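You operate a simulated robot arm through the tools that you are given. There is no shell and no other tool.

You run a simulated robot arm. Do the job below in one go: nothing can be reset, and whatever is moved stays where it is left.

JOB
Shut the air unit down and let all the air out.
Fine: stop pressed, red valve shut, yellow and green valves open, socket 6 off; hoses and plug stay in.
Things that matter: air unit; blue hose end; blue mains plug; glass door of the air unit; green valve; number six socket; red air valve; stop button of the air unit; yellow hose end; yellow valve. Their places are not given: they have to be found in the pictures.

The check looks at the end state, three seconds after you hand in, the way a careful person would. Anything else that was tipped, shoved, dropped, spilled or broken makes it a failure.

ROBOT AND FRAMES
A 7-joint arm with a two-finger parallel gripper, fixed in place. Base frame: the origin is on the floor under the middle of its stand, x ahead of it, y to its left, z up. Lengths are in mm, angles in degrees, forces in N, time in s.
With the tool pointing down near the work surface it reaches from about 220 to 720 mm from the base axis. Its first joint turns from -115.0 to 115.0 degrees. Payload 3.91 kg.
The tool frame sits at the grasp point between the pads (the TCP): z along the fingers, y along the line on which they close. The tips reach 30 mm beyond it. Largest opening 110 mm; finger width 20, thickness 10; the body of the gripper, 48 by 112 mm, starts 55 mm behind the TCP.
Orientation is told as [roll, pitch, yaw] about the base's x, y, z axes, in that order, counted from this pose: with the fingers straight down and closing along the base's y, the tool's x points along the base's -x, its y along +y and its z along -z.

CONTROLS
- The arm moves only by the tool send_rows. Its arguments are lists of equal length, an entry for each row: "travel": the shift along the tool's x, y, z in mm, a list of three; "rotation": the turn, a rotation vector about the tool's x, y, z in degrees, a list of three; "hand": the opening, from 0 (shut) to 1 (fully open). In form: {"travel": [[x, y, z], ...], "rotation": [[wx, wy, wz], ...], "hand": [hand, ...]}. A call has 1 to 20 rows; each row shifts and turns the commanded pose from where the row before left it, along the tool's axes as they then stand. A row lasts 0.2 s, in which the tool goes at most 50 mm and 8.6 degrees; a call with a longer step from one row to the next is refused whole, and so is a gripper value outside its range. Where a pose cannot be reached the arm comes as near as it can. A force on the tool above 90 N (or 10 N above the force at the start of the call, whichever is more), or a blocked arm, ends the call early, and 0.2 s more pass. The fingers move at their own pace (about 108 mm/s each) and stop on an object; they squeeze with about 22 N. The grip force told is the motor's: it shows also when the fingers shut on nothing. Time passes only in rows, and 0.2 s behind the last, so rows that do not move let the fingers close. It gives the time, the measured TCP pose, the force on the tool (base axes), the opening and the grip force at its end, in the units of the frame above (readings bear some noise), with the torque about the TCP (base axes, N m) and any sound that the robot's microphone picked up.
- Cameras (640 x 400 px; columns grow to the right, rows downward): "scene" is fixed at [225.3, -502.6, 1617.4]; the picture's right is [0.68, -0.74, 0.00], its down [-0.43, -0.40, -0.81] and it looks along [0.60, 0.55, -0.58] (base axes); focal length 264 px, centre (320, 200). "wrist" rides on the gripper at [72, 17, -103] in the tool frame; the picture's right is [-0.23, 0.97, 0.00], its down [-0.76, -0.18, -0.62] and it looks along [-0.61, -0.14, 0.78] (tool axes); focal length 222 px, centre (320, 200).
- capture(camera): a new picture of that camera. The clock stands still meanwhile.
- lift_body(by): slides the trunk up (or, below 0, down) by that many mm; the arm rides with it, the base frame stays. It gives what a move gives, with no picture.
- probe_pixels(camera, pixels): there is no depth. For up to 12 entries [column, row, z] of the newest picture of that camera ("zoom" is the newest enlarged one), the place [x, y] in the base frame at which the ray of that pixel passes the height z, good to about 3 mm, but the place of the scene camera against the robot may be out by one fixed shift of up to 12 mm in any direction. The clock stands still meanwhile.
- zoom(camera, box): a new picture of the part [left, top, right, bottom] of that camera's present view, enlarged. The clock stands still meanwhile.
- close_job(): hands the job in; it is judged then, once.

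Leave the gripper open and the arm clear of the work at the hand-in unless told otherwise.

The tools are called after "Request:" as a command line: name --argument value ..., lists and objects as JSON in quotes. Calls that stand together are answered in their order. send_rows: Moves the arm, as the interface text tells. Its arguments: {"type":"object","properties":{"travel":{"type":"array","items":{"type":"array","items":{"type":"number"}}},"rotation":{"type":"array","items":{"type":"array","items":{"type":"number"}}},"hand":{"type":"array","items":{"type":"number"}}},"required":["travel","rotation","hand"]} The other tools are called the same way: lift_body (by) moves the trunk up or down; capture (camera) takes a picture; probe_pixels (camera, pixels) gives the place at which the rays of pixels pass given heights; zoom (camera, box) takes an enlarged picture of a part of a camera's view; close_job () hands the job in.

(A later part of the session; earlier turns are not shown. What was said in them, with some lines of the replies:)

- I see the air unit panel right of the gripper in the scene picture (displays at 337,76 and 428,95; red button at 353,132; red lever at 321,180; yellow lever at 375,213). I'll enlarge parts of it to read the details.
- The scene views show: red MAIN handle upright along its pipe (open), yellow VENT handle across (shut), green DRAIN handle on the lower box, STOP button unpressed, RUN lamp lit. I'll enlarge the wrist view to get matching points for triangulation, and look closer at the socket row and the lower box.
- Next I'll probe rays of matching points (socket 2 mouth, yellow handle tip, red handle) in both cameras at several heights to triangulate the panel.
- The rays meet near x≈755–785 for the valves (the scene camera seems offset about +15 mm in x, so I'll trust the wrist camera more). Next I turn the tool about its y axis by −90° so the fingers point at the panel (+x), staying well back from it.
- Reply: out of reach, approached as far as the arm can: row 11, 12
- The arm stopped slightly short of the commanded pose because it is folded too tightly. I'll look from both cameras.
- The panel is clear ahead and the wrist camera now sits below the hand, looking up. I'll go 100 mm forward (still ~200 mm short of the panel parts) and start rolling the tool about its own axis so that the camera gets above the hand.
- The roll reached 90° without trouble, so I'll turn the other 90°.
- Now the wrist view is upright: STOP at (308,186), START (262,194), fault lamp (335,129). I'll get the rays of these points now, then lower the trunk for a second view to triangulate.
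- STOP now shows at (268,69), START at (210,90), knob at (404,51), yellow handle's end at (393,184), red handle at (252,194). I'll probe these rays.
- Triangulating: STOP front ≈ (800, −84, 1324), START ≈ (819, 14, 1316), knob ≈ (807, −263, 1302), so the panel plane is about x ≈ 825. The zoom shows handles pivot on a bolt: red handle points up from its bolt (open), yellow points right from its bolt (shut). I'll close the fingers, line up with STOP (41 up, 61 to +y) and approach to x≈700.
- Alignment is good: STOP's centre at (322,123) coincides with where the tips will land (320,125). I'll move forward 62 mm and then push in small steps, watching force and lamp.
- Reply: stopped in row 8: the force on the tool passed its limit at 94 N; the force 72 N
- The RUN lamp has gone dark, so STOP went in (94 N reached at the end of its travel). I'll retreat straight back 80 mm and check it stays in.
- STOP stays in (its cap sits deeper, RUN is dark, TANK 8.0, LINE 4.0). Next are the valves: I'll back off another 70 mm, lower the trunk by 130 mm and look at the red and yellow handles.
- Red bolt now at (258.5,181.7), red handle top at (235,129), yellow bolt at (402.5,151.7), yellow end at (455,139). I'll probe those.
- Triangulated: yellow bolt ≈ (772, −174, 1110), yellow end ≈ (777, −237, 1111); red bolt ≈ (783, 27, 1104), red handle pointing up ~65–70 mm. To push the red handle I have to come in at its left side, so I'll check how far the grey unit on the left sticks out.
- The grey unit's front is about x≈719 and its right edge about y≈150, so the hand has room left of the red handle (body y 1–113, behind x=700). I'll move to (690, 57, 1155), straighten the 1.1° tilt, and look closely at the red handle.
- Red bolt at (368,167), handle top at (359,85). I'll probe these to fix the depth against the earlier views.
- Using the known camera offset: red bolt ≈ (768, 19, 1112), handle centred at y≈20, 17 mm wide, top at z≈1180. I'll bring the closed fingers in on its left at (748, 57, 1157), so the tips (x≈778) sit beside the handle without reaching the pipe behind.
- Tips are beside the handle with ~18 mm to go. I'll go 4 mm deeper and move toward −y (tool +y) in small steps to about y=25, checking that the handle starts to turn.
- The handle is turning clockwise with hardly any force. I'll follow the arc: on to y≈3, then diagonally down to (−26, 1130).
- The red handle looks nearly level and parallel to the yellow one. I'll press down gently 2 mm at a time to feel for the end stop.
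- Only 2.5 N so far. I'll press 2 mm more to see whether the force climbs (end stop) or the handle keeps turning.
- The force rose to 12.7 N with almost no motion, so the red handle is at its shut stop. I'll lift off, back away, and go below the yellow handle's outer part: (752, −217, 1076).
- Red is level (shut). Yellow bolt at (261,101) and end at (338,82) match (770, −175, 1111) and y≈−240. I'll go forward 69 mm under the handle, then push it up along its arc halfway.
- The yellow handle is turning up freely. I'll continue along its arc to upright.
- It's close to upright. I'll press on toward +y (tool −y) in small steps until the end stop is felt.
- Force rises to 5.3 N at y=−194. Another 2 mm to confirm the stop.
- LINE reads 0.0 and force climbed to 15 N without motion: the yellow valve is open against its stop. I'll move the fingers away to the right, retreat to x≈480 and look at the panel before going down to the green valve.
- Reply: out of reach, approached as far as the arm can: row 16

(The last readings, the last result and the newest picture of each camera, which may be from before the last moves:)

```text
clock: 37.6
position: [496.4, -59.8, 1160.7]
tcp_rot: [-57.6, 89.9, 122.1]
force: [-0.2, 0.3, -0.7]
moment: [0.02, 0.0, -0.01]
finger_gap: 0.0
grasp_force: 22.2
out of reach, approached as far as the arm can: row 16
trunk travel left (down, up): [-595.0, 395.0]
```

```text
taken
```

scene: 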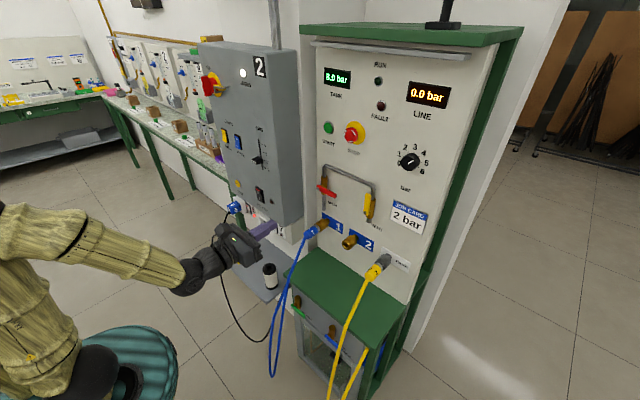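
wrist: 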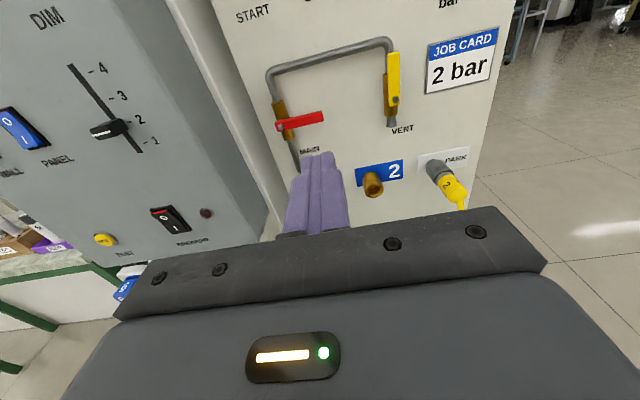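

Red level, yellow upright, LINE 0.0. The arm is near its inner limit here at x≈496, which is fine. I'll lower the trunk 250 mm and look at the green DRAIN valve and the hoses.

Request:
lift_body --by -250

Request:
capture --camera "wrist"

Request:
capture --camera "scene"

```text
clock: 40.2
position: [496.9, -59.7, 910.1]
tcp_rot: [-79.4, 89.9, 100.4]
force: [0.5, 0.3, -0.2]
moment: [0.0, -0.03, 0.03]
finger_gap: 0.2
grasp_force: 22.1
trunk travel left (down, up): [-345.0, 645.0]
```

```text
taken
```

wrist: 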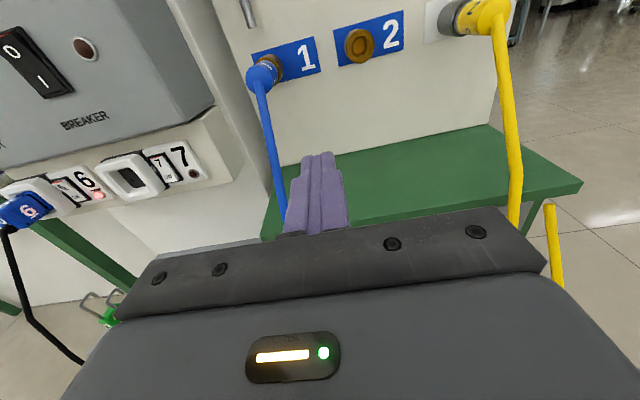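

```text
taken
```

scene: 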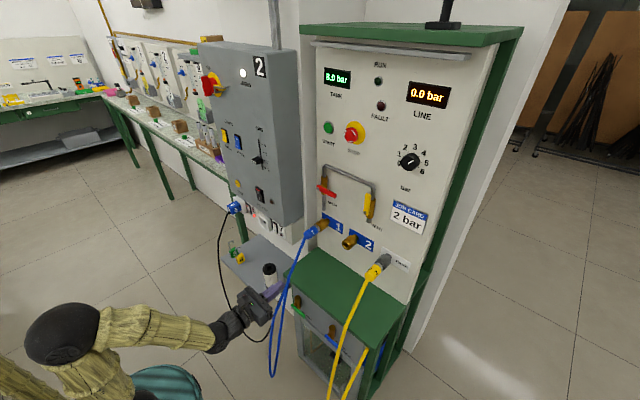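

Sockets are visible now too: number 6 with its lit lamp at (97,194) and the blue plug at (25,210). The blue hose hangs near x≈677 at this height, well ahead of the tips. I'll lower the trunk another 210 mm to see the green valve.

Request:
lift_body --by -210

Request:
capture --camera "wrist"

Request:
capture --camera "scene"

```text
clock: 42.5
position: [496.1, -60.1, 701.5]
tcp_rot: [-78.2, 89.8, 101.8]
force: [-0.2, -0.7, 0.3]
moment: [-0.01, 0.02, -0.01]
finger_gap: 0.0
grasp_force: 21.9
trunk travel left (down, up): [-135.0, 855.0]
```

```text
taken
```

wrist: 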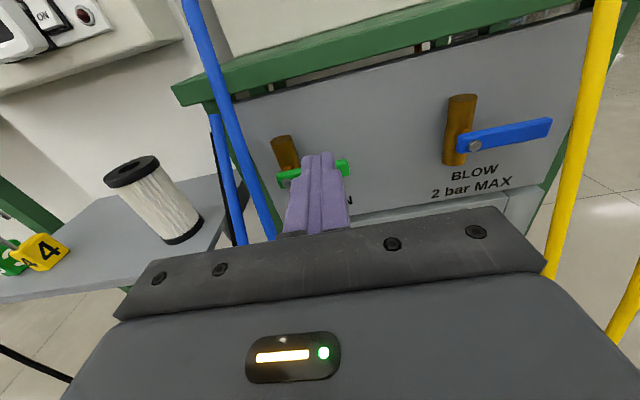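

```text
taken
```

scene: 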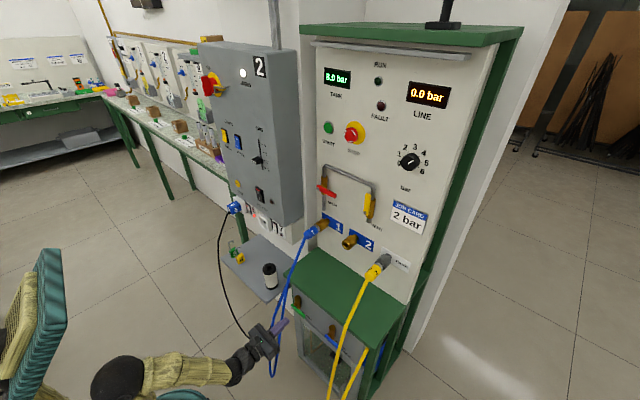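

The green handle is partly hidden behind the fingers at (290–350,165–178); the blue hose strand runs left of it at (190,0)→(275,235). I'll shift 45 mm to the right (−y) for a clear view.

Request:
send_rows --travel '[[0, 15, 0], [0, 15, 0], [0, 15, 0]]' --rotation '[[0, 0, 0], [0, 0, 0], [0, 0, 0]]' --hand '[0, 0, 0]'

Request:
capture --camera "wrist"

Request:
zoom --camera "wrist" --box '[120, 80, 380, 250]'

```text
clock: 43.3
position: [495.7, -104.8, 699.7]
tcp_rot: [-36.2, 89.9, 143.7]
force: [0.1, -0.5, 0.8]
moment: [0.04, -0.01, 0.02]
finger_gap: 0.2
grasp_force: 22.0
trunk travel left (down, up): [-135.0, 855.0]
```

```text
taken
```

wrist: 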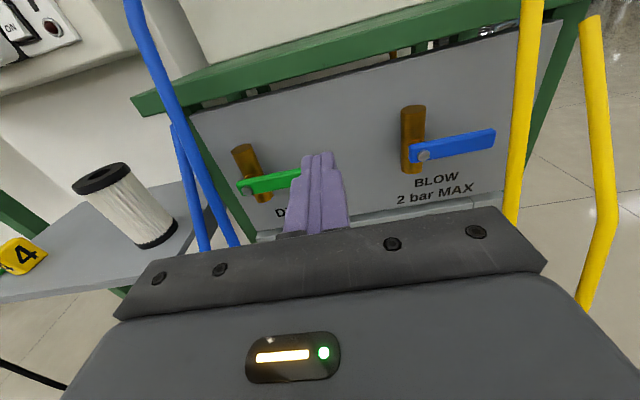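

```text
2.35 times, centred on (250, 165) of wrist
```

zoom: 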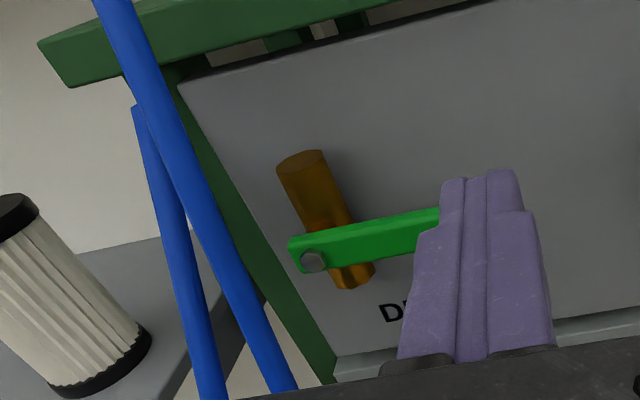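

From two views: green bolt ≈ (584, −14, 656), blow-valve bolt ≈ (579, −193, 657); the blue hose passes at about (585, 21, 655), left of the green valve, so I'll push the green handle up from below-right. First lower the trunk 78 mm, then shift to y≈−60 and look again.

Request:
lift_body --by -78

Request:
send_rows --travel '[[0, -15, 0], [0, -15, 0], [0, -15, 0]]' --rotation '[[0, 0, 0], [0, 0, 0], [0, 0, 0]]' --hand '[0, 0, 0]'

Request:
capture --camera "wrist"

Request:
zoom --camera "wrist" --box '[200, 50, 400, 180]'

```text
clock: 44.4
position: [496.2, -105.1, 622.0]
tcp_rot: [-81.0, 90.0, 98.9]
force: [-0.8, 0.4, 0.1]
moment: [0.03, -0.01, 0.0]
finger_gap: 0.2
grasp_force: 22.1
trunk travel left (down, up): [-57.0, 933.0]
```

```text
clock: 45.2
position: [497.1, -59.3, 622.9]
tcp_rot: [-57.5, 89.9, 122.3]
force: [-0.1, 0.5, 0.2]
moment: [-0.01, 0.01, 0.01]
finger_gap: 0.0
grasp_force: 22.1
trunk travel left (down, up): [-57.0, 933.0]
```

```text
taken
```

wrist: 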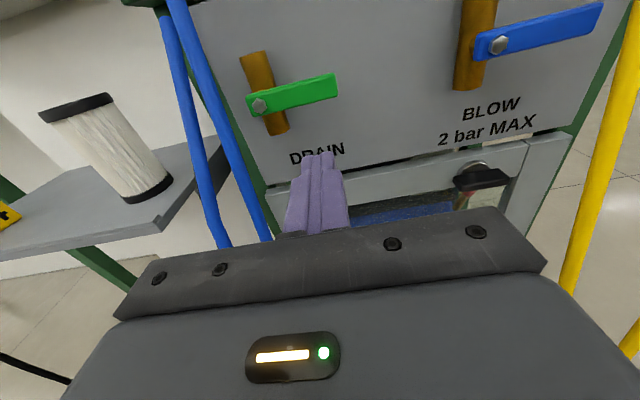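

```text
3.08 times, centred on (300, 115) of wrist
```

zoom: 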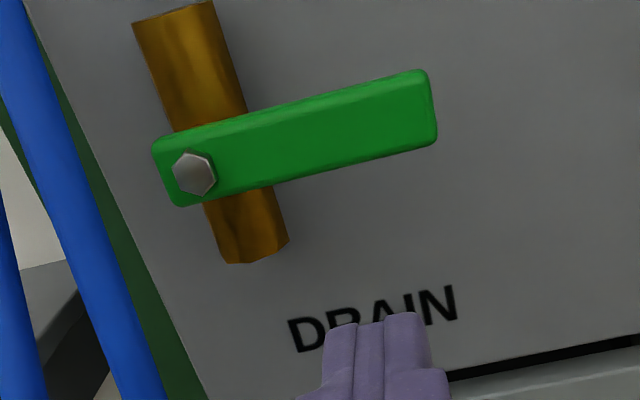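

Refined green bolt: (580, −17, 655). I'll go forward 66 mm below the handle, then push it up along its arc to about 45° and check.

Request:
send_rows --travel '[[0, 2, 20], [0, 1, 20], [0, 0, 20], [0, 0, 6], [7, 1, 0], [7, 1, 0], [7, 2, 0], [7, 2, 0], [7, 1, 0]]' --rotation '[[0, 0, 0], [0, 0, 0], [0, 0, 0], [0, 0, 0], [0, 0, 0], [0, 0, 0], [0, 0, 0], [0, 0, 0], [0, 0, 0]]' --hand '[0, 0, 0, 0, 0, 0, 0, 0, 0]'

Request:
capture --camera "wrist"

Request:
zoom --camera "scene" --box '[230, 240, 390, 380]'

```text
clock: 47.2
position: [560.9, -71.5, 658.0]
tcp_rot: [-66.7, 89.9, 113.1]
force: [0.2, -0.5, -1.0]
moment: [0.0, 0.0, -0.03]
finger_gap: 0.0
grasp_force: 21.9
trunk travel left (down, up): [-57.0, 933.0]
```

```text
taken
```

wrist: 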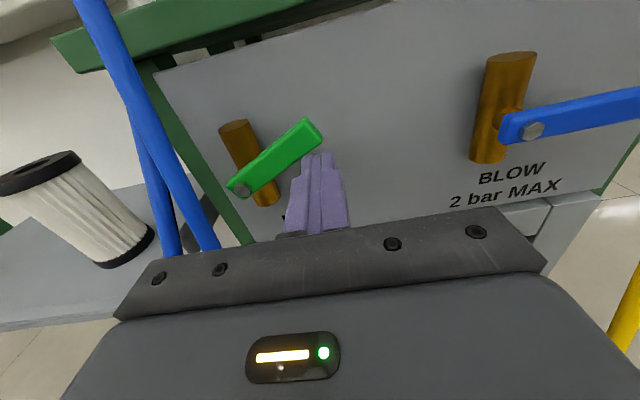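

```text
2.86 times, centred on (310, 310) of scene
```

zoom: 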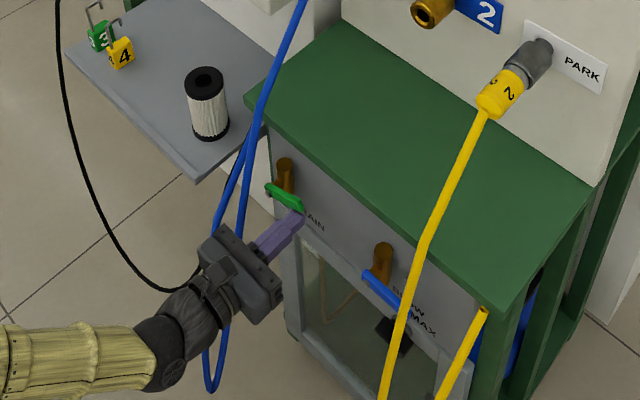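

The green handle is turning (about 30°), hoses clear of the hand. I'll follow the arc up to upright.

Request:
send_rows --travel '[[7, 0, 1], [6, -2, 0], [6, -3, 0], [6, -4, 0], [5, -5, 0], [5, -6, 0], [4, -6, 0], [3, -6, 0]]' --rotation '[[0, 0, 0], [0, 0, 0], [0, 0, 0], [0, 0, 0], [0, 0, 0], [0, 0, 0], [0, 0, 0], [0, 0, 0]]' --hand '[0, 0, 0, 0, 0, 0, 0, 0]'

Request:
capture --camera "wrist"

Request:
zoom --camera "scene" --box '[230, 240, 390, 380]'

```text
clock: 49.0
position: [569.1, -53.4, 679.1]
tcp_rot: [-31.6, 88.0, 148.5]
force: [-0.1, -1.0, 1.1]
moment: [0.0, 0.0, 0.0]
finger_gap: 0.1
grasp_force: 21.9
out of reach, approached as far as the arm can: row 7, 8
trunk travel left (down, up): [-57.0, 933.0]
```

```text
taken
```

wrist: 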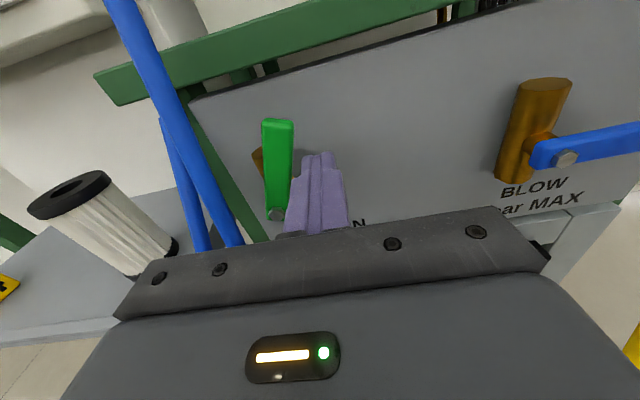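

```text
2.86 times, centred on (310, 310) of scene
```

zoom: 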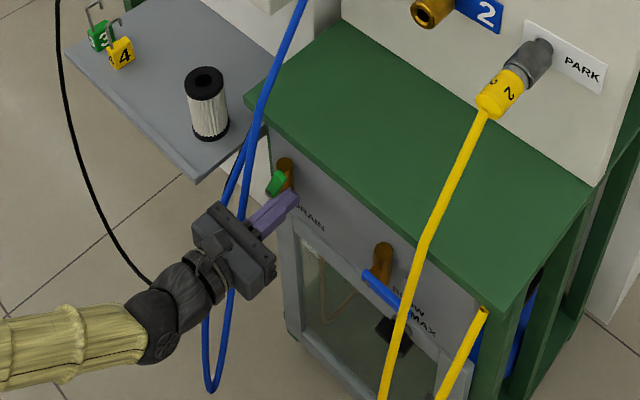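

The arm met its inner reach limit at (569, −53, 679) with the handle at ~70°. I'll step the finger a little off to the right, lower the arm 25 mm (more comfortable), and make up the height with the trunk.

Request:
send_rows --travel '[[0, 8, 0], [-8, 4, -3], [-8, 0, -3], [-9, 0, 0]]' --rotation '[[0, 0, 0], [0, 0.9, 0], [0, 0.8, 0], [0, 0, 0]]' --hand '[0, 0, 0, 0]'

Request:
lift_body --by 48

Request:
capture --camera "wrist"

```text
clock: 50.0
position: [565.1, -54.0, 664.0]
tcp_rot: [-179.3, 88.3, 0.6]
force: [-0.1, 0.5, 0.2]
moment: [0.03, 0.0, 0.02]
finger_gap: 0.0
grasp_force: 22.2
out of reach, approached as far as the arm can: row 1, 2
trunk travel left (down, up): [-57.0, 933.0]
```

```text
clock: 50.9
position: [566.3, -54.7, 712.9]
tcp_rot: [-178.3, 88.3, 1.7]
force: [-0.6, 0.5, 0.0]
moment: [0.01, 0.04, -0.02]
finger_gap: 0.0
grasp_force: 21.5
trunk travel left (down, up): [-105.0, 885.0]
```

```text
taken
```

wrist: 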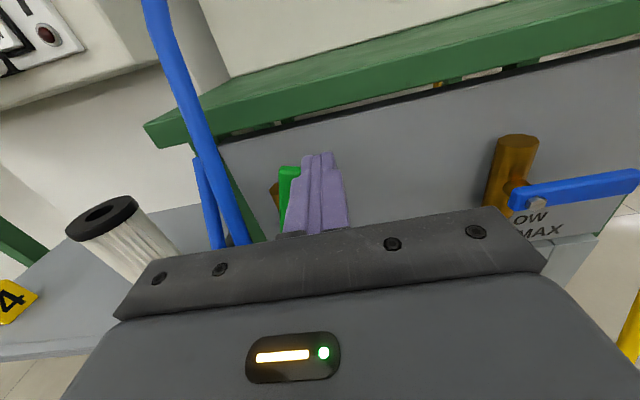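

The finger now sits right of the handle near its end. I'll lower the arm 40 mm (and level the tool 1.7°), then lift the trunk 30 mm so that the arm has room to move.

Request:
send_rows --travel '[[-10, 0, 0], [-10, 0, 0], [-10, 0, 0], [-10, 0, 0], [0, 0, 0]]' --rotation '[[0, -0.9, 0], [0, -0.8, 0], [0, 0, 0], [0, 0, 0], [0, 0, 0]]' --hand '[0, 0, 0, 0, 0]'

Request:
lift_body --by 30

Request:
capture --camera "wrist"

```text
clock: 52.1
position: [566.0, -55.8, 671.8]
tcp_rot: [-71.1, 89.9, 109.0]
force: [1.2, 0.2, 0.7]
moment: [-0.03, 0.02, 0.03]
finger_gap: 0.1
grasp_force: 22.4
trunk travel left (down, up): [-105.0, 885.0]
```

```text
clock: 52.9
position: [565.4, -54.6, 701.3]
tcp_rot: [-77.2, 89.9, 102.6]
force: [0.3, 0.6, 0.1]
moment: [0.02, -0.03, 0.02]
finger_gap: 0.0
grasp_force: 21.7
trunk travel left (down, up): [-135.0, 855.0]
```

```text
taken
```

wrist: 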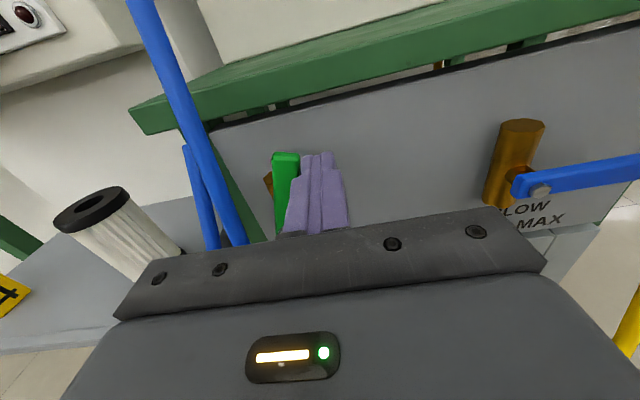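

Tool is level at (565, −55, 701), with the handle just left of the finger. I'll push toward +y in small steps until the stop.

Request:
send_rows --travel '[[0, -4, 0], [0, -4, 0], [0, -4, 0], [0, -3, 0], [0, 0, 0]]' --rotation '[[0, 0, 0], [0, 0, 0], [0, 0, 0], [0, 0, 0], [0, 0, 0]]' --hand '[0, 0, 0, 0, 0]'

Request:
capture --camera "wrist"

Request:
zoom --camera "scene" --box '[250, 260, 350, 340]'

Request:
zoom --camera "scene" --box '[300, 50, 480, 165]'

```text
clock: 54.1
position: [566.7, -39.3, 701.5]
tcp_rot: [-51.1, 90.0, 128.6]
force: [0.4, 0.1, 0.5]
moment: [-0.01, -0.02, 0.0]
finger_gap: 0.2
grasp_force: 22.0
trunk travel left (down, up): [-135.0, 855.0]
```

```text
taken
```

wrist: 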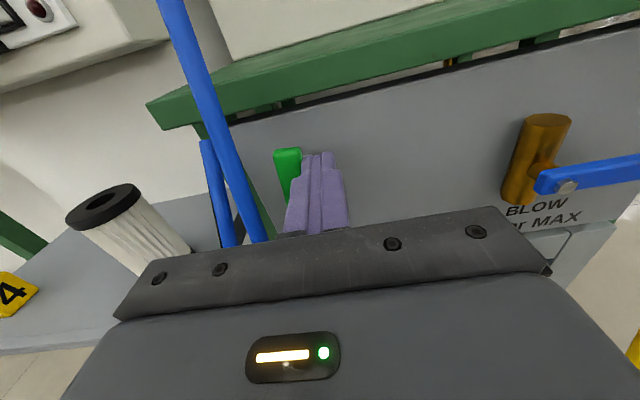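

```text
5.00 times, centred on (300, 300) of scene
```

zoom: 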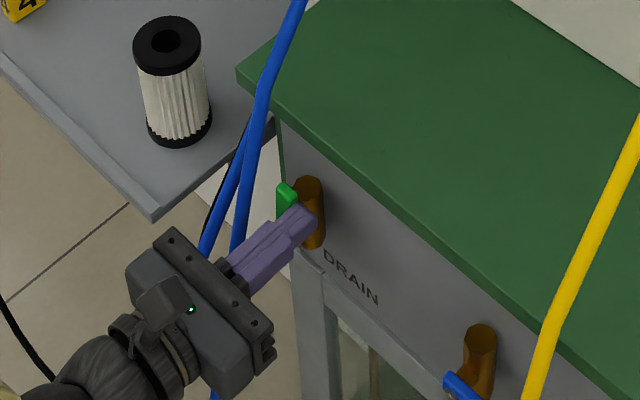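

```text
3.48 times, centred on (390, 108) of scene
```

zoom: 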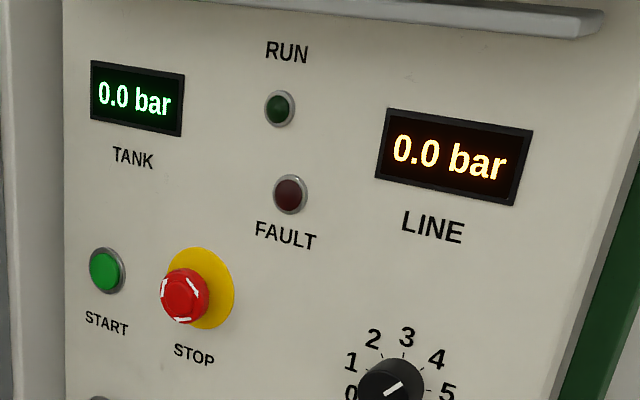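

TANK reads 0.0 now. I'll push the handle the last few millimetres to its stop.

Request:
send_rows --travel '[[0, -1.5, 0], [0, -1.5, 0], [0, 0, 0]]' --rotation '[[0, 0, 0], [0, 0, 0], [0, 0, 0]]' --hand '[0, 0, 0]'

```text
clock: 54.9
position: [566.0, -35.9, 701.8]
tcp_rot: [-58.4, 90.0, 121.4]
force: [0.7, -0.3, -0.6]
moment: [0.0, 0.01, 0.0]
finger_gap: 0.3
grasp_force: 22.0
trunk travel left (down, up): [-135.0, 855.0]
```

Still free at y=−36. A few more small steps to feel the stop.

Request:
send_rows --travel '[[0, -1, 0], [0, -1, 0], [0, -1, 0], [0, 0, 0]]' --rotation '[[0, 0, 0], [0, 0, 0], [0, 0, 0], [0, 0, 0]]' --hand '[0, 0, 0, 0]'

Request:
capture --camera "wrist"

```text
clock: 55.9
position: [565.9, -33.2, 701.3]
tcp_rot: [-60.4, 89.8, 119.6]
force: [6.5, -6.4, -1.3]
moment: [-0.09, -0.03, -0.22]
finger_gap: 0.2
grasp_force: 22.2
trunk travel left (down, up): [-135.0, 855.0]
```

```text
taken
```

wrist: 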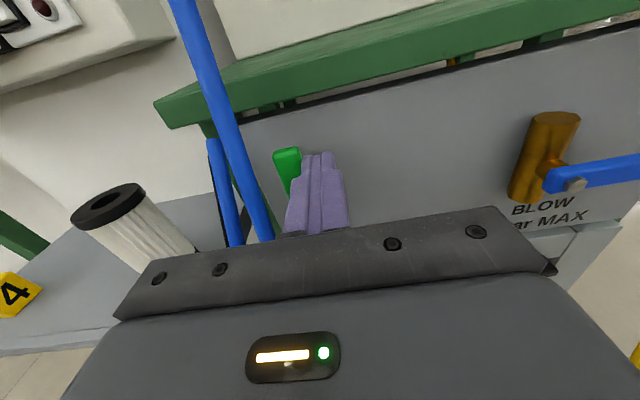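

Force shows 6 N at y=−33: the green handle is upright at its stop, TANK 0.0 and LINE 0.0. I'll move the finger off to the right, then straight back.

Request:
send_rows --travel '[[0, -0.7, 0], [0, 5, 0], [0, 6, 0], [0, 6, 0], [0, 0, -20], [0, 0, -20], [0, 0, -18]]' --rotation '[[0, 0, 0], [0, 0, 0], [0, 0, 0], [0, 0, 0], [0, 0, 0], [0, 0, 0], [0, 0, 0]]' --hand '[0, 0, 0, 0, 0, 0, 0]'

Request:
capture --camera "wrist"

Request:
zoom --camera "scene" --box '[250, 260, 350, 340]'

```text
clock: 57.5
position: [507.1, -48.3, 703.0]
tcp_rot: [54.3, 90.0, -125.7]
force: [-0.2, 1.4, -0.1]
moment: [0.03, 0.0, -0.08]
finger_gap: 0.0
grasp_force: 21.7
trunk travel left (down, up): [-135.0, 855.0]
```

```text
taken
```

wrist: 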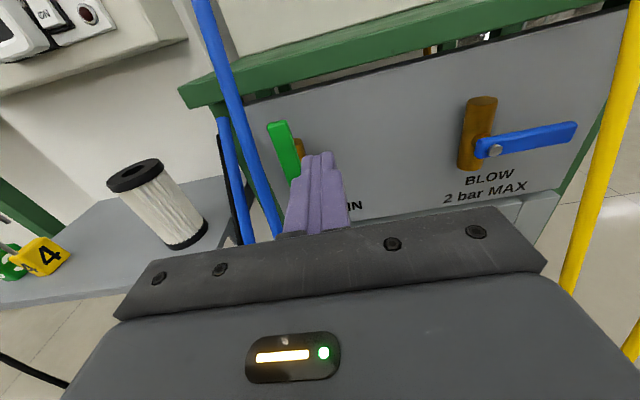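

```text
5.00 times, centred on (300, 300) of scene
```

zoom: 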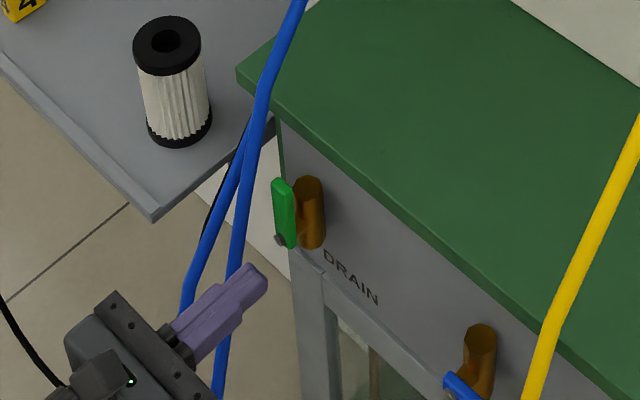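

Green handle is upright (open). Now socket 6: I'll raise the trunk 190 mm, staying at x≈507, then move left (+y) towards y≈250 for a view of the socket row.

Request:
lift_body --by 190

Request:
send_rows --travel '[[0, -25, 2], [0, -25, 2], [0, -25, 2], [0, -25, 2], [0, -25, 2], [0, -25, 0], [0, -25, 0], [0, -25, 0], [0, -25, 0], [0, -25, 0], [0, -25, 0], [0, -25, 0]]' --rotation '[[0, 0, 0], [0, 0, 0], [0, 0, 0], [0, 0, 0], [0, 0, 0], [0, 0, 0], [0, 0, 0], [0, 0, 0], [0, 0, 0], [0, 0, 0], [0, 0, 0], [0, 0, 0]]' --hand '[0, 0, 0, 0, 0, 0, 0, 0, 0, 0, 0, 0]'

Request:
capture --camera "wrist"

Request:
capture --camera "scene"

```text
clock: 59.6
position: [508.0, -49.5, 893.7]
tcp_rot: [-104.6, 89.9, 75.2]
force: [0.7, -0.1, -1.7]
moment: [-0.05, 0.0, 0.0]
finger_gap: 0.0
grasp_force: 21.8
trunk travel left (down, up): [-325.0, 665.0]
```

```text
clock: 62.2
position: [515.2, 249.4, 892.5]
tcp_rot: [-103.3, 89.9, 76.7]
force: [0.2, -0.2, -1.0]
moment: [0.01, 0.01, 0.02]
finger_gap: 0.0
grasp_force: 22.3
trunk travel left (down, up): [-325.0, 665.0]
```

```text
taken
```

wrist: 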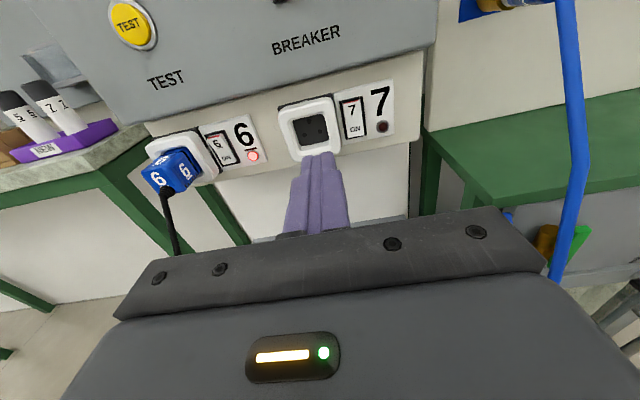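

```text
taken
```

scene: 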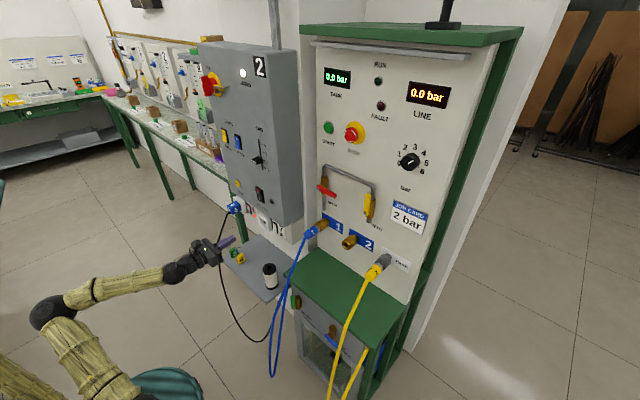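

Socket row in view: switch 6 at (220,149), number 6 at (243,132), lit lamp (253,156), plug at (172,168) with its cable hanging down. I'll enlarge the switches.

Request:
zoom --camera "wrist" --box '[130, 100, 280, 200]'

Request:
zoom --camera "wrist" --box '[280, 70, 410, 160]'

Request:
zoom --camera "scene" --box '[225, 190, 300, 240]'

```text
4.00 times, centred on (205, 150) of wrist
```

zoom: 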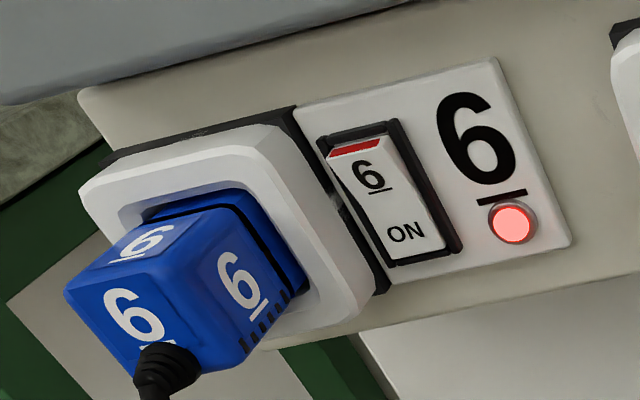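

```text
4.44 times, centred on (345, 115) of wrist
```

zoom: 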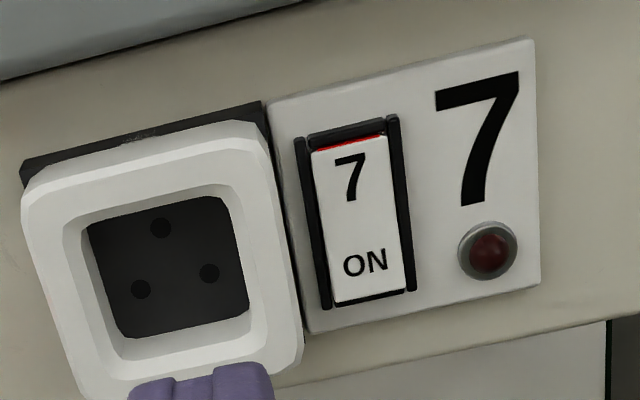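

```text
8.00 times, centred on (262, 215) of scene
```

zoom: 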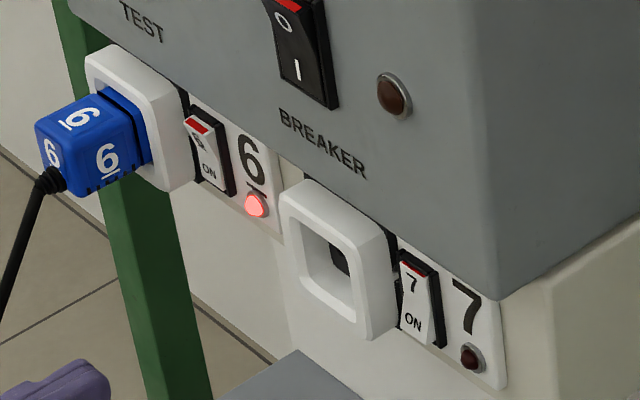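

Switch 6's upper end stands proud (red showing, "ON" end pressed in), while switch 7, which is off, has its top in. So I need to push the top of rocker 6. Triangulated rocker 6: y≈387–411, z≈835–875, plate x≈710; the plug sticks out to about x≈630 at y≈450. To keep the hand away from the plug I'll turn the tool 20° to the left and 12° down, then stage at about (600, 395, 862).

Request:
send_rows --travel '[[0, 0, 0], [0, 0, 0], [0, 0, 0], [0, 0, 0], [0, 0, 0], [-3.17, -22.8, 9.14], [-3.17, -22.8, 9.14], [-3.17, -22.8, 9.14], [-3.17, -22.8, 9.14], [-3.17, -22.8, 9.14], [-3.17, -22.8, 9.14]]' --rotation '[[6.7, 0, 0], [6.7, 0, 0], [6.6, 0, 0], [0, -6, 0], [0, -6, 0], [0, 0, 0], [0, 0, 0], [0, 0, 0], [0, 0, 0], [0, 0, 0], [0, 0, 0]]' --hand '[0, 0, 0, 0, 0, 0, 0, 0, 0, 0, 0]'

Request:
capture --camera "wrist"

Request:
capture --camera "scene"

```text
clock: 64.6
position: [517.3, 394.6, 861.2]
tcp_rot: [-0.4, 78.0, -160.5]
force: [-0.3, 0.3, 0.7]
moment: [0.0, 0.0, 0.01]
finger_gap: 0.0
grasp_force: 21.6
trunk travel left (down, up): [-325.0, 665.0]
```

```text
taken
```

wrist: 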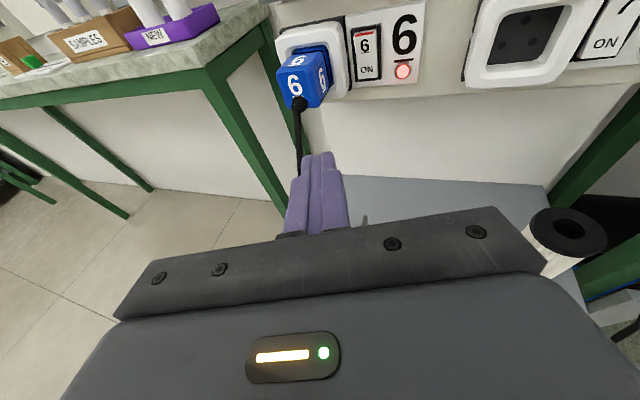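

```text
taken
```

scene: 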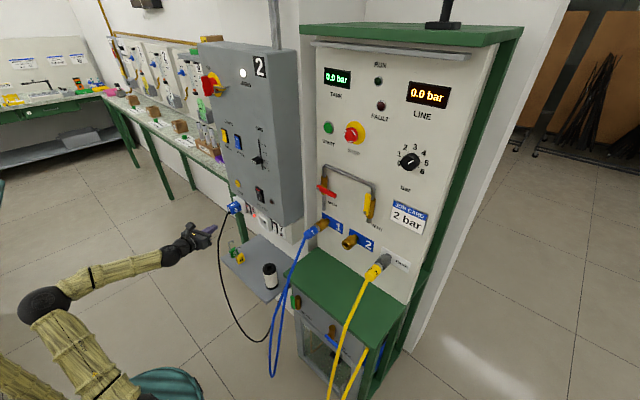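

The view agrees with the triangulated lamp position (709, 362, 837). I'll enlarge the switch here to fix the rocker's corners.

Request:
zoom --camera "wrist" --box '[265, 0, 435, 115]'

Request:
probe_pixels --camera "wrist" --pixels '[[403, 72, 837], [366, 52, 855], [300, 103, 850], [300, 103, 840]]'

```text
3.48 times, centred on (350, 58) of wrist
```

zoom: 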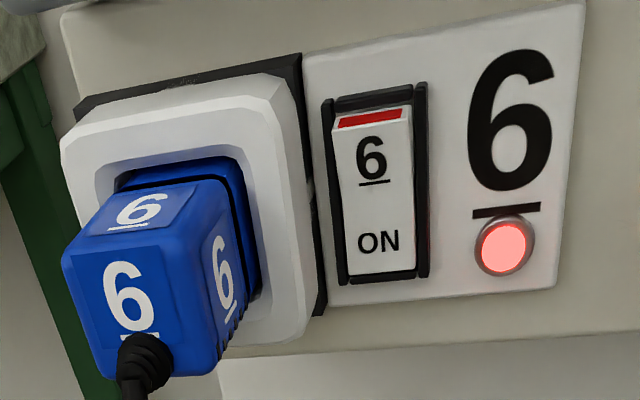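

```text
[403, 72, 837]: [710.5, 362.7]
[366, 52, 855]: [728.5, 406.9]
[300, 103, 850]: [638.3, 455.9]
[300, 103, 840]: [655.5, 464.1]
```

Rocker 6: y≈389–411, z≈833–876; socket frame's right side is near y≈419, so I'll aim the finger's leading corner at y≈394, z≈868. I'll stage ~30 mm before contact.

Request:
send_rows --travel '[[4.5, 7.3, 18.6], [4.5, 7.3, 18.6], [4.5, 7.3, 18.6], [4.5, 7.3, 18.6], [4.5, 7.3, 18.6], [4.6, 7.3, 18.4]]' --rotation '[[0, 0, 0], [0, 0, 0], [0, 0, 0], [0, 0, 0], [0, 0, 0], [0, 0, 0]]' --hand '[0, 0, 0, 0, 0, 0]'

Request:
capture --camera "wrist"

Request:
zoom --camera "scene" --box '[205, 180, 305, 255]'

```text
clock: 66.0
position: [640.3, 394.0, 867.6]
tcp_rot: [-0.3, 78.1, -160.2]
force: [0.3, -1.0, 0.0]
moment: [0.01, 0.02, 0.02]
finger_gap: 0.0
grasp_force: 22.0
trunk travel left (down, up): [-325.0, 665.0]
```

```text
taken
```

wrist: 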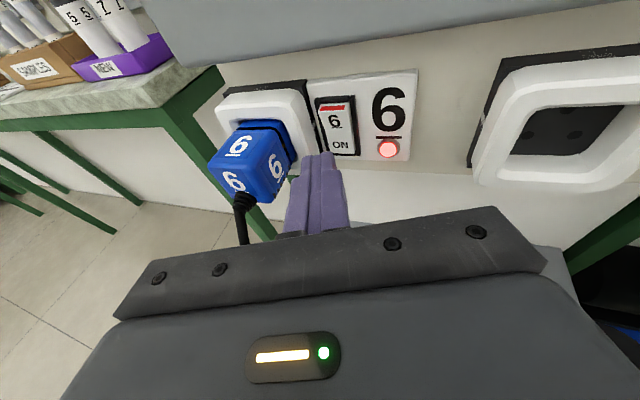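

```text
5.33 times, centred on (255, 218) of scene
```

zoom: 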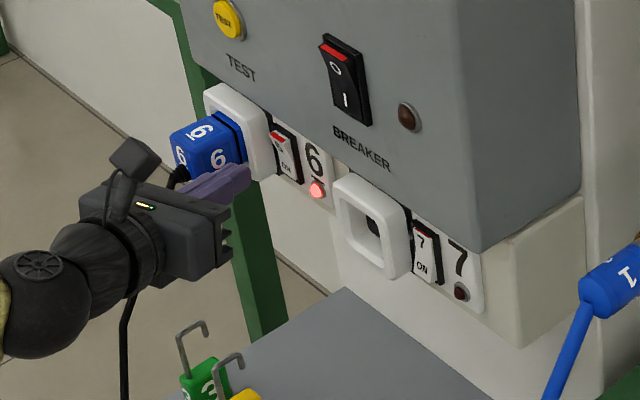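

The plug's right side (y≈433) keeps ~19 mm from the finger. I'll enlarge the wrist view to check where the leading corner will land on the rocker.

Request:
zoom --camera "wrist" --box '[280, 70, 430, 170]'

Request:
probe_pixels --camera "wrist" --pixels '[[388.5, 149, 837], [388.5, 149, 834], [335, 113, 870], [335, 113, 866]]'

```text
4.00 times, centred on (355, 120) of wrist
```

zoom: 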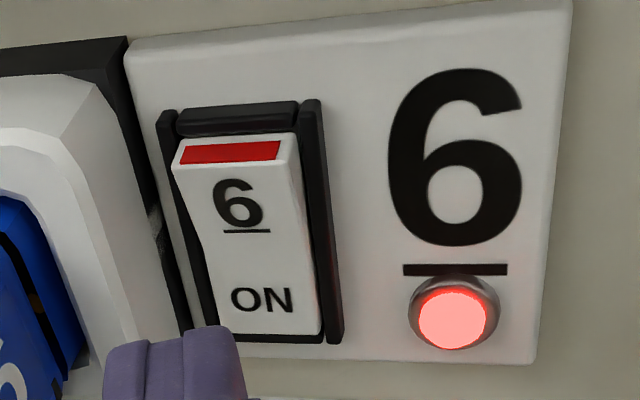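

```text
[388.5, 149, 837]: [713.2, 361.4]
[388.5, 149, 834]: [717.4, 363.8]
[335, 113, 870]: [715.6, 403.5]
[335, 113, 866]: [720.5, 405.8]
```

The leading corner should land near (344,120) in this picture: upper fifth of the rocker, a little right of centre and clear of the socket frame. I'll go straight ahead (+x) 30 mm, then 2 mm steps, watching force.

Request:
send_rows --travel '[[1.95, 3.42, 9.19], [1.95, 3.42, 9.19], [1.95, 3.42, 9.19], [0.39, 0.68, 1.84], [0.39, 0.68, 1.84], [0, 0, 0]]' --rotation '[[0, 0, 0], [0, 0, 0], [0, 0, 0], [0, 0, 0], [0, 0, 0], [0, 0, 0]]' --hand '[0, 0, 0, 0, 0, 0]'

Request:
capture --camera "wrist"

Request:
zoom --camera "wrist" --box '[270, 80, 420, 180]'

```text
clock: 67.4
position: [672.6, 393.6, 866.4]
tcp_rot: [-0.2, 78.0, -160.1]
force: [-10.8, -3.3, -3.2]
moment: [-0.01, 0.07, -0.08]
finger_gap: 0.0
grasp_force: 22.1
trunk travel left (down, up): [-325.0, 665.0]
```

```text
taken
```

wrist: 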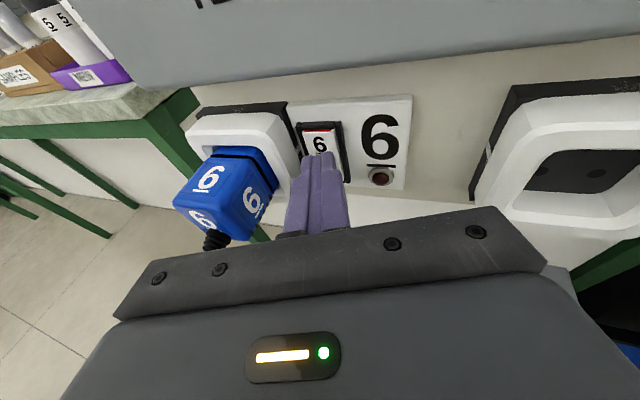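

```text
4.00 times, centred on (345, 130) of wrist
```

zoom: 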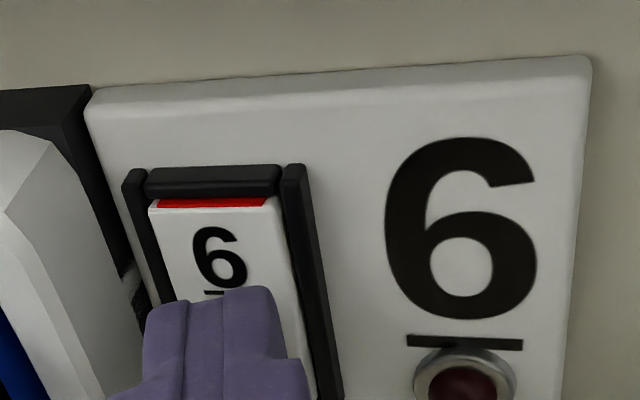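

The lamp of socket 6 went dark and the rocker's top moved in (10.8 N). I'll press 1 mm more to be sure it's over its dead point, then withdraw straight back and look.

Request:
send_rows --travel '[[0.29, 0.51, 1.38], [0, 0, 0], [-0.98, -1.71, -4.6], [-1.95, -3.42, -9.19], [-1.95, -3.42, -9.19], [-1.95, -3.42, -9.19]]' --rotation '[[0, 0, 0], [0, 0, 0], [0, 0, 0], [0, 0, 0], [0, 0, 0], [0, 0, 0]]' --hand '[0, 0, 0, 0, 0, 0]'

Request:
capture --camera "wrist"

Request:
zoom --camera "wrist" --box '[280, 70, 430, 170]'

```text
clock: 68.8
position: [640.6, 394.2, 866.5]
tcp_rot: [-0.3, 78.1, -160.4]
force: [-0.8, -0.1, 0.2]
moment: [-0.02, 0.03, 0.01]
finger_gap: 0.2
grasp_force: 22.1
trunk travel left (down, up): [-325.0, 665.0]
```

```text
taken
```

wrist: 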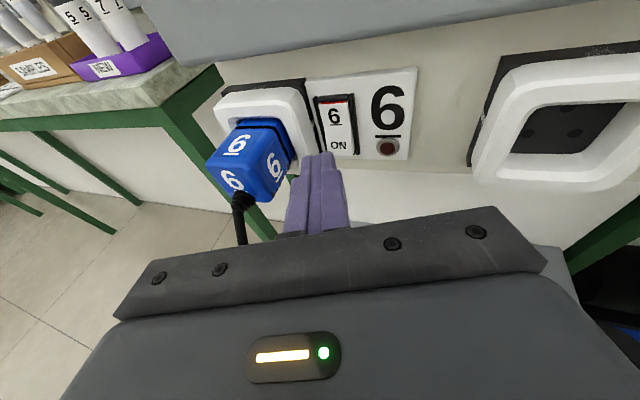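

```text
4.00 times, centred on (355, 120) of wrist
```

zoom: 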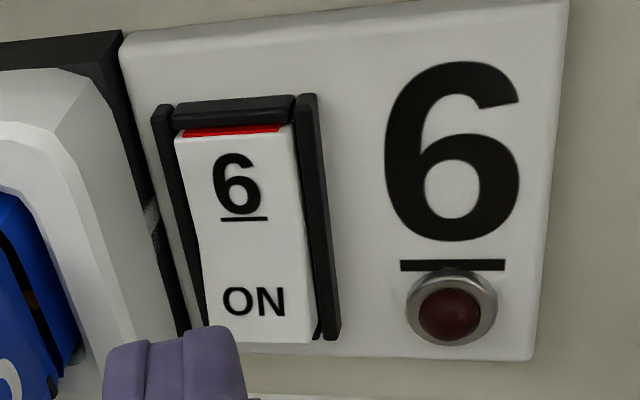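

Switch 6 is off and stays off (lamp dark, lower end out). Now I'll withdraw along −x well clear, then open the gripper.

Request:
send_rows --travel '[[-4.0, -7.0, -18.8], [-4.0, -7.0, -18.8], [-4.0, -7.0, -18.8], [-4.0, -7.0, -18.8], [-4.0, -7.0, -18.8], [0, 15, 0], [0, 20, 0], [0, 20, 0], [0, 20, 0], [0, 20, 0], [0, 0, 0], [0, 0, 0], [0, 0, 0], [0, 0, 0]]' --rotation '[[0, 0, 0], [0, 0, 0], [0, 0, 0], [0, 0, 0], [0, 0, 0], [0, 0, 0], [0, 0, 0], [0, 0, 0], [0, 0, 0], [0, 0, 0], [0, 0, 0], [0, 0, 0], [0, 0, 0], [0, 0, 0]]' --hand '[0, 0, 0, 0, 0, 0, 0, 0, 0, 0, 1, 1, 1, 1]'

Request:
capture --camera "scene"

Request:
capture --camera "wrist"

```text
clock: 71.8
position: [570.5, 302.9, 866.8]
tcp_rot: [-0.2, 78.1, -160.2]
force: [0.0, 0.8, -0.1]
moment: [0.03, 0.03, 0.01]
finger_gap: 110.0
grasp_force: 0.1
trunk travel left (down, up): [-325.0, 665.0]
```

```text
taken
```

scene: 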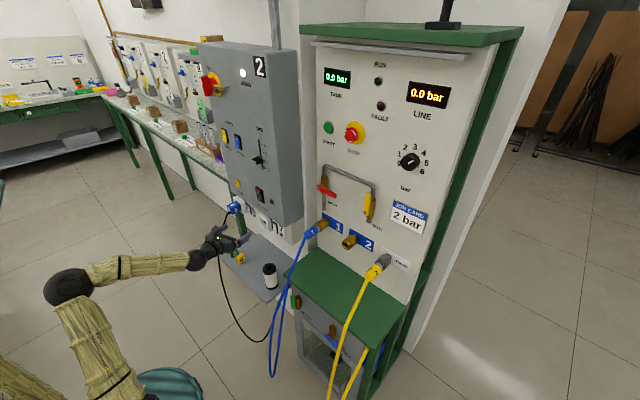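

```text
taken
```

wrist: 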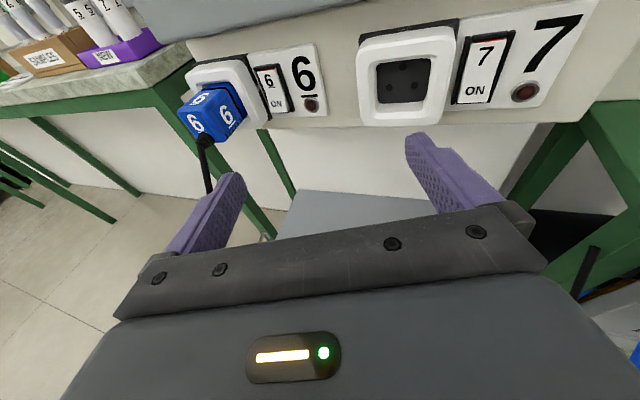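

The gripper is open. I'll back off another 60 mm and to the right, then check every item closely.

Request:
send_rows --travel '[[-4.0, -7.0, -18.8], [-4.0, -7.0, -18.8], [0, 20, 0], [0, 20, 0], [0, 20, 0]]' --rotation '[[0, 0, 0], [0, 0, 0], [0, 0, 0], [0, 0, 0], [0, 0, 0]]' --hand '[1, 1, 1, 1, 1]'

Request:
zoom --camera "scene" --box '[290, 40, 490, 165]'

Request:
zoom --camera "scene" --box '[290, 150, 430, 290]'

Request:
zoom --camera "scene" --box '[250, 260, 410, 400]'

Request:
zoom --camera "scene" --box '[200, 180, 310, 350]'

```text
clock: 73.0
position: [551.6, 248.7, 867.8]
tcp_rot: [-0.1, 78.0, -160.2]
force: [0.4, -0.1, 0.1]
moment: [-0.01, -0.01, -0.02]
finger_gap: 110.1
grasp_force: 0.0
trunk travel left (down, up): [-325.0, 665.0]
```

```text
3.20 times, centred on (390, 102) of scene
```

zoom: 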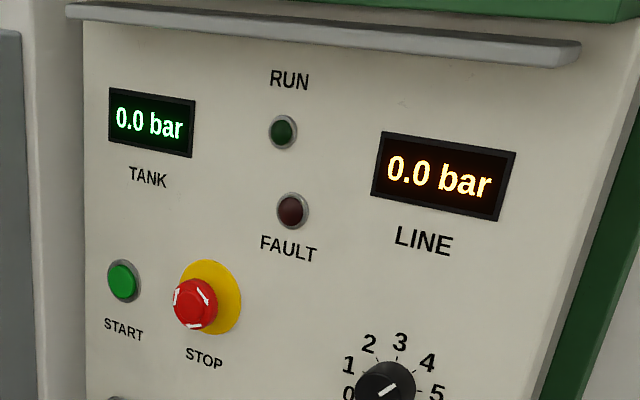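

```text
2.86 times, centred on (360, 220) of scene
```

zoom: 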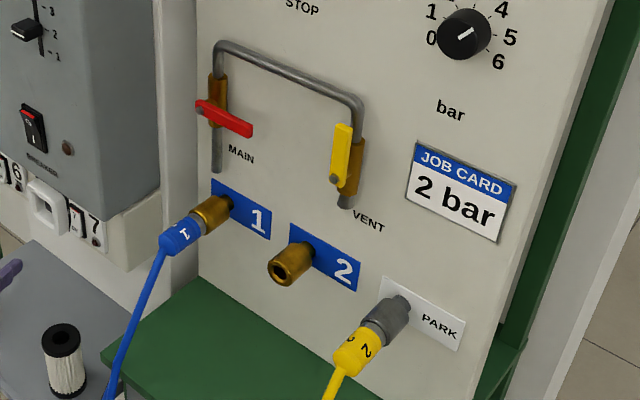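

```text
2.86 times, centred on (330, 330) of scene
```

zoom: 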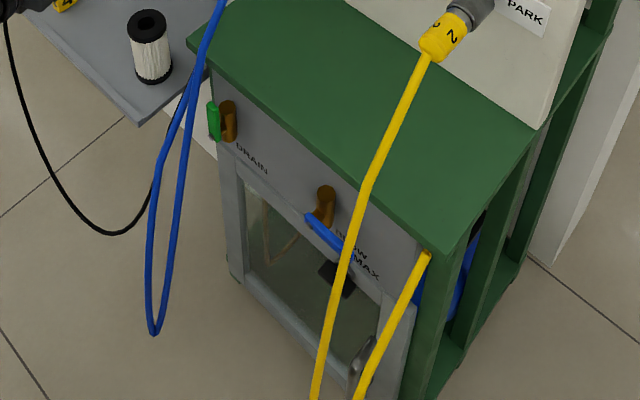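

```text
2.35 times, centred on (255, 265) of scene
```

zoom: 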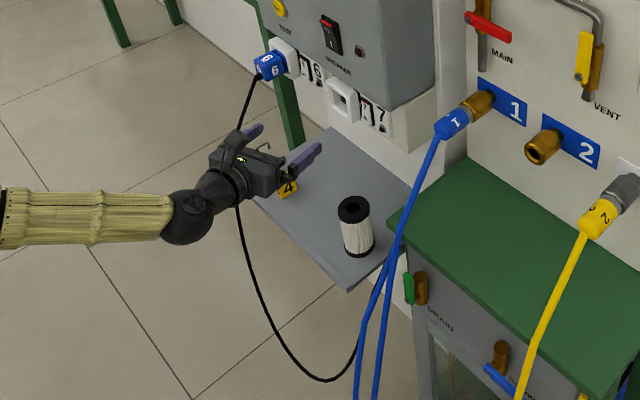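

All states look right: STOP in, RUN dark, TANK and LINE 0.0, red level, yellow and green upright, blow valve and knob untouched, hoses and plug in place, socket 6 dark. I'll pull the arm further back and up so it's clear of the work.

Request:
send_rows --travel '[[0, 0, -15], [0, 0, -15], [0, 0, -10]]' --rotation '[[0, 0, 0], [0, 0, 0], [0, 0, 0]]' --hand '[1, 1, 1]'

Request:
lift_body --by 150

Request:
capture --camera "scene"

Request:
zoom --camera "scene" --box '[200, 180, 310, 300]'

```text
clock: 73.8
position: [514.7, 234.1, 874.2]
tcp_rot: [-0.2, 78.0, -160.3]
force: [-0.1, -1.0, 0.3]
moment: [0.02, 0.02, 0.0]
finger_gap: 110.2
grasp_force: 0.0
trunk travel left (down, up): [-325.0, 665.0]
```

```text
clock: 75.5
position: [513.8, 235.0, 1024.0]
tcp_rot: [-0.2, 78.0, -160.3]
force: [-0.1, 0.2, -0.7]
moment: [-0.01, 0.03, 0.01]
finger_gap: 109.8
grasp_force: 0.1
trunk travel left (down, up): [-475.0, 515.0]
```

```text
taken
```

scene: 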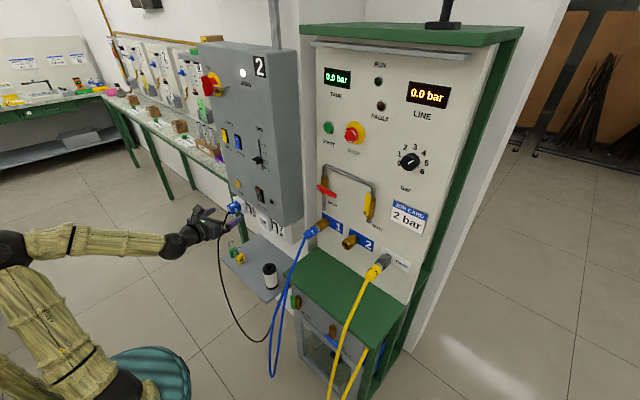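

```text
3.33 times, centred on (255, 240) of scene
```

zoom: 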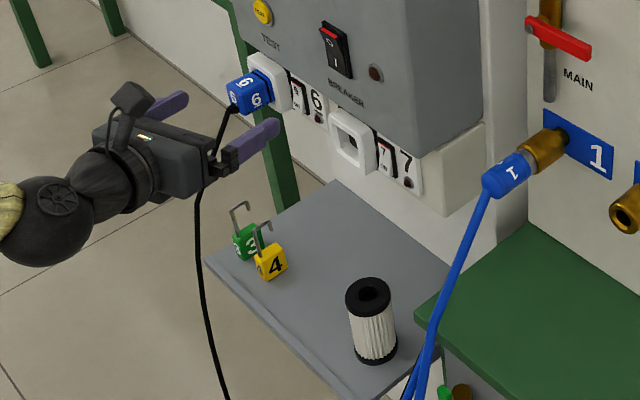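

Everything checks out: the padlocks and filter are where they were, the plug and hoses are in, socket 6's lamp is dark, the gauges read 0.0, and the gripper is open and clear. I'm handing the job in.

Request:
close_job

```text
The job is handed in.
```

I shut the air unit down, let all the air out and handed the job in. I haven't seen the check's verdict.

Last state seen in the pictures:

- **Stop button:** pressed and staying in, with the RUN lamp dark.
- **Red valve:** shut, with its handle level against the stop.
- **Yellow and green valves:** open, with both handles upright against their stops.
- **Air pressure:** TANK and LINE both read 0.0 bar.
- **Socket 6:** off, with its lamp dark and the rocker staying in the off position.
- **Hoses and plug:** the blue hose, the yellow hose and the blue mains plug are all still in.

I saw nothing else out of place: the blow valve, pressure knob, padlocks and filter look as they did at the start. The gripper is open and the arm is back from the work.
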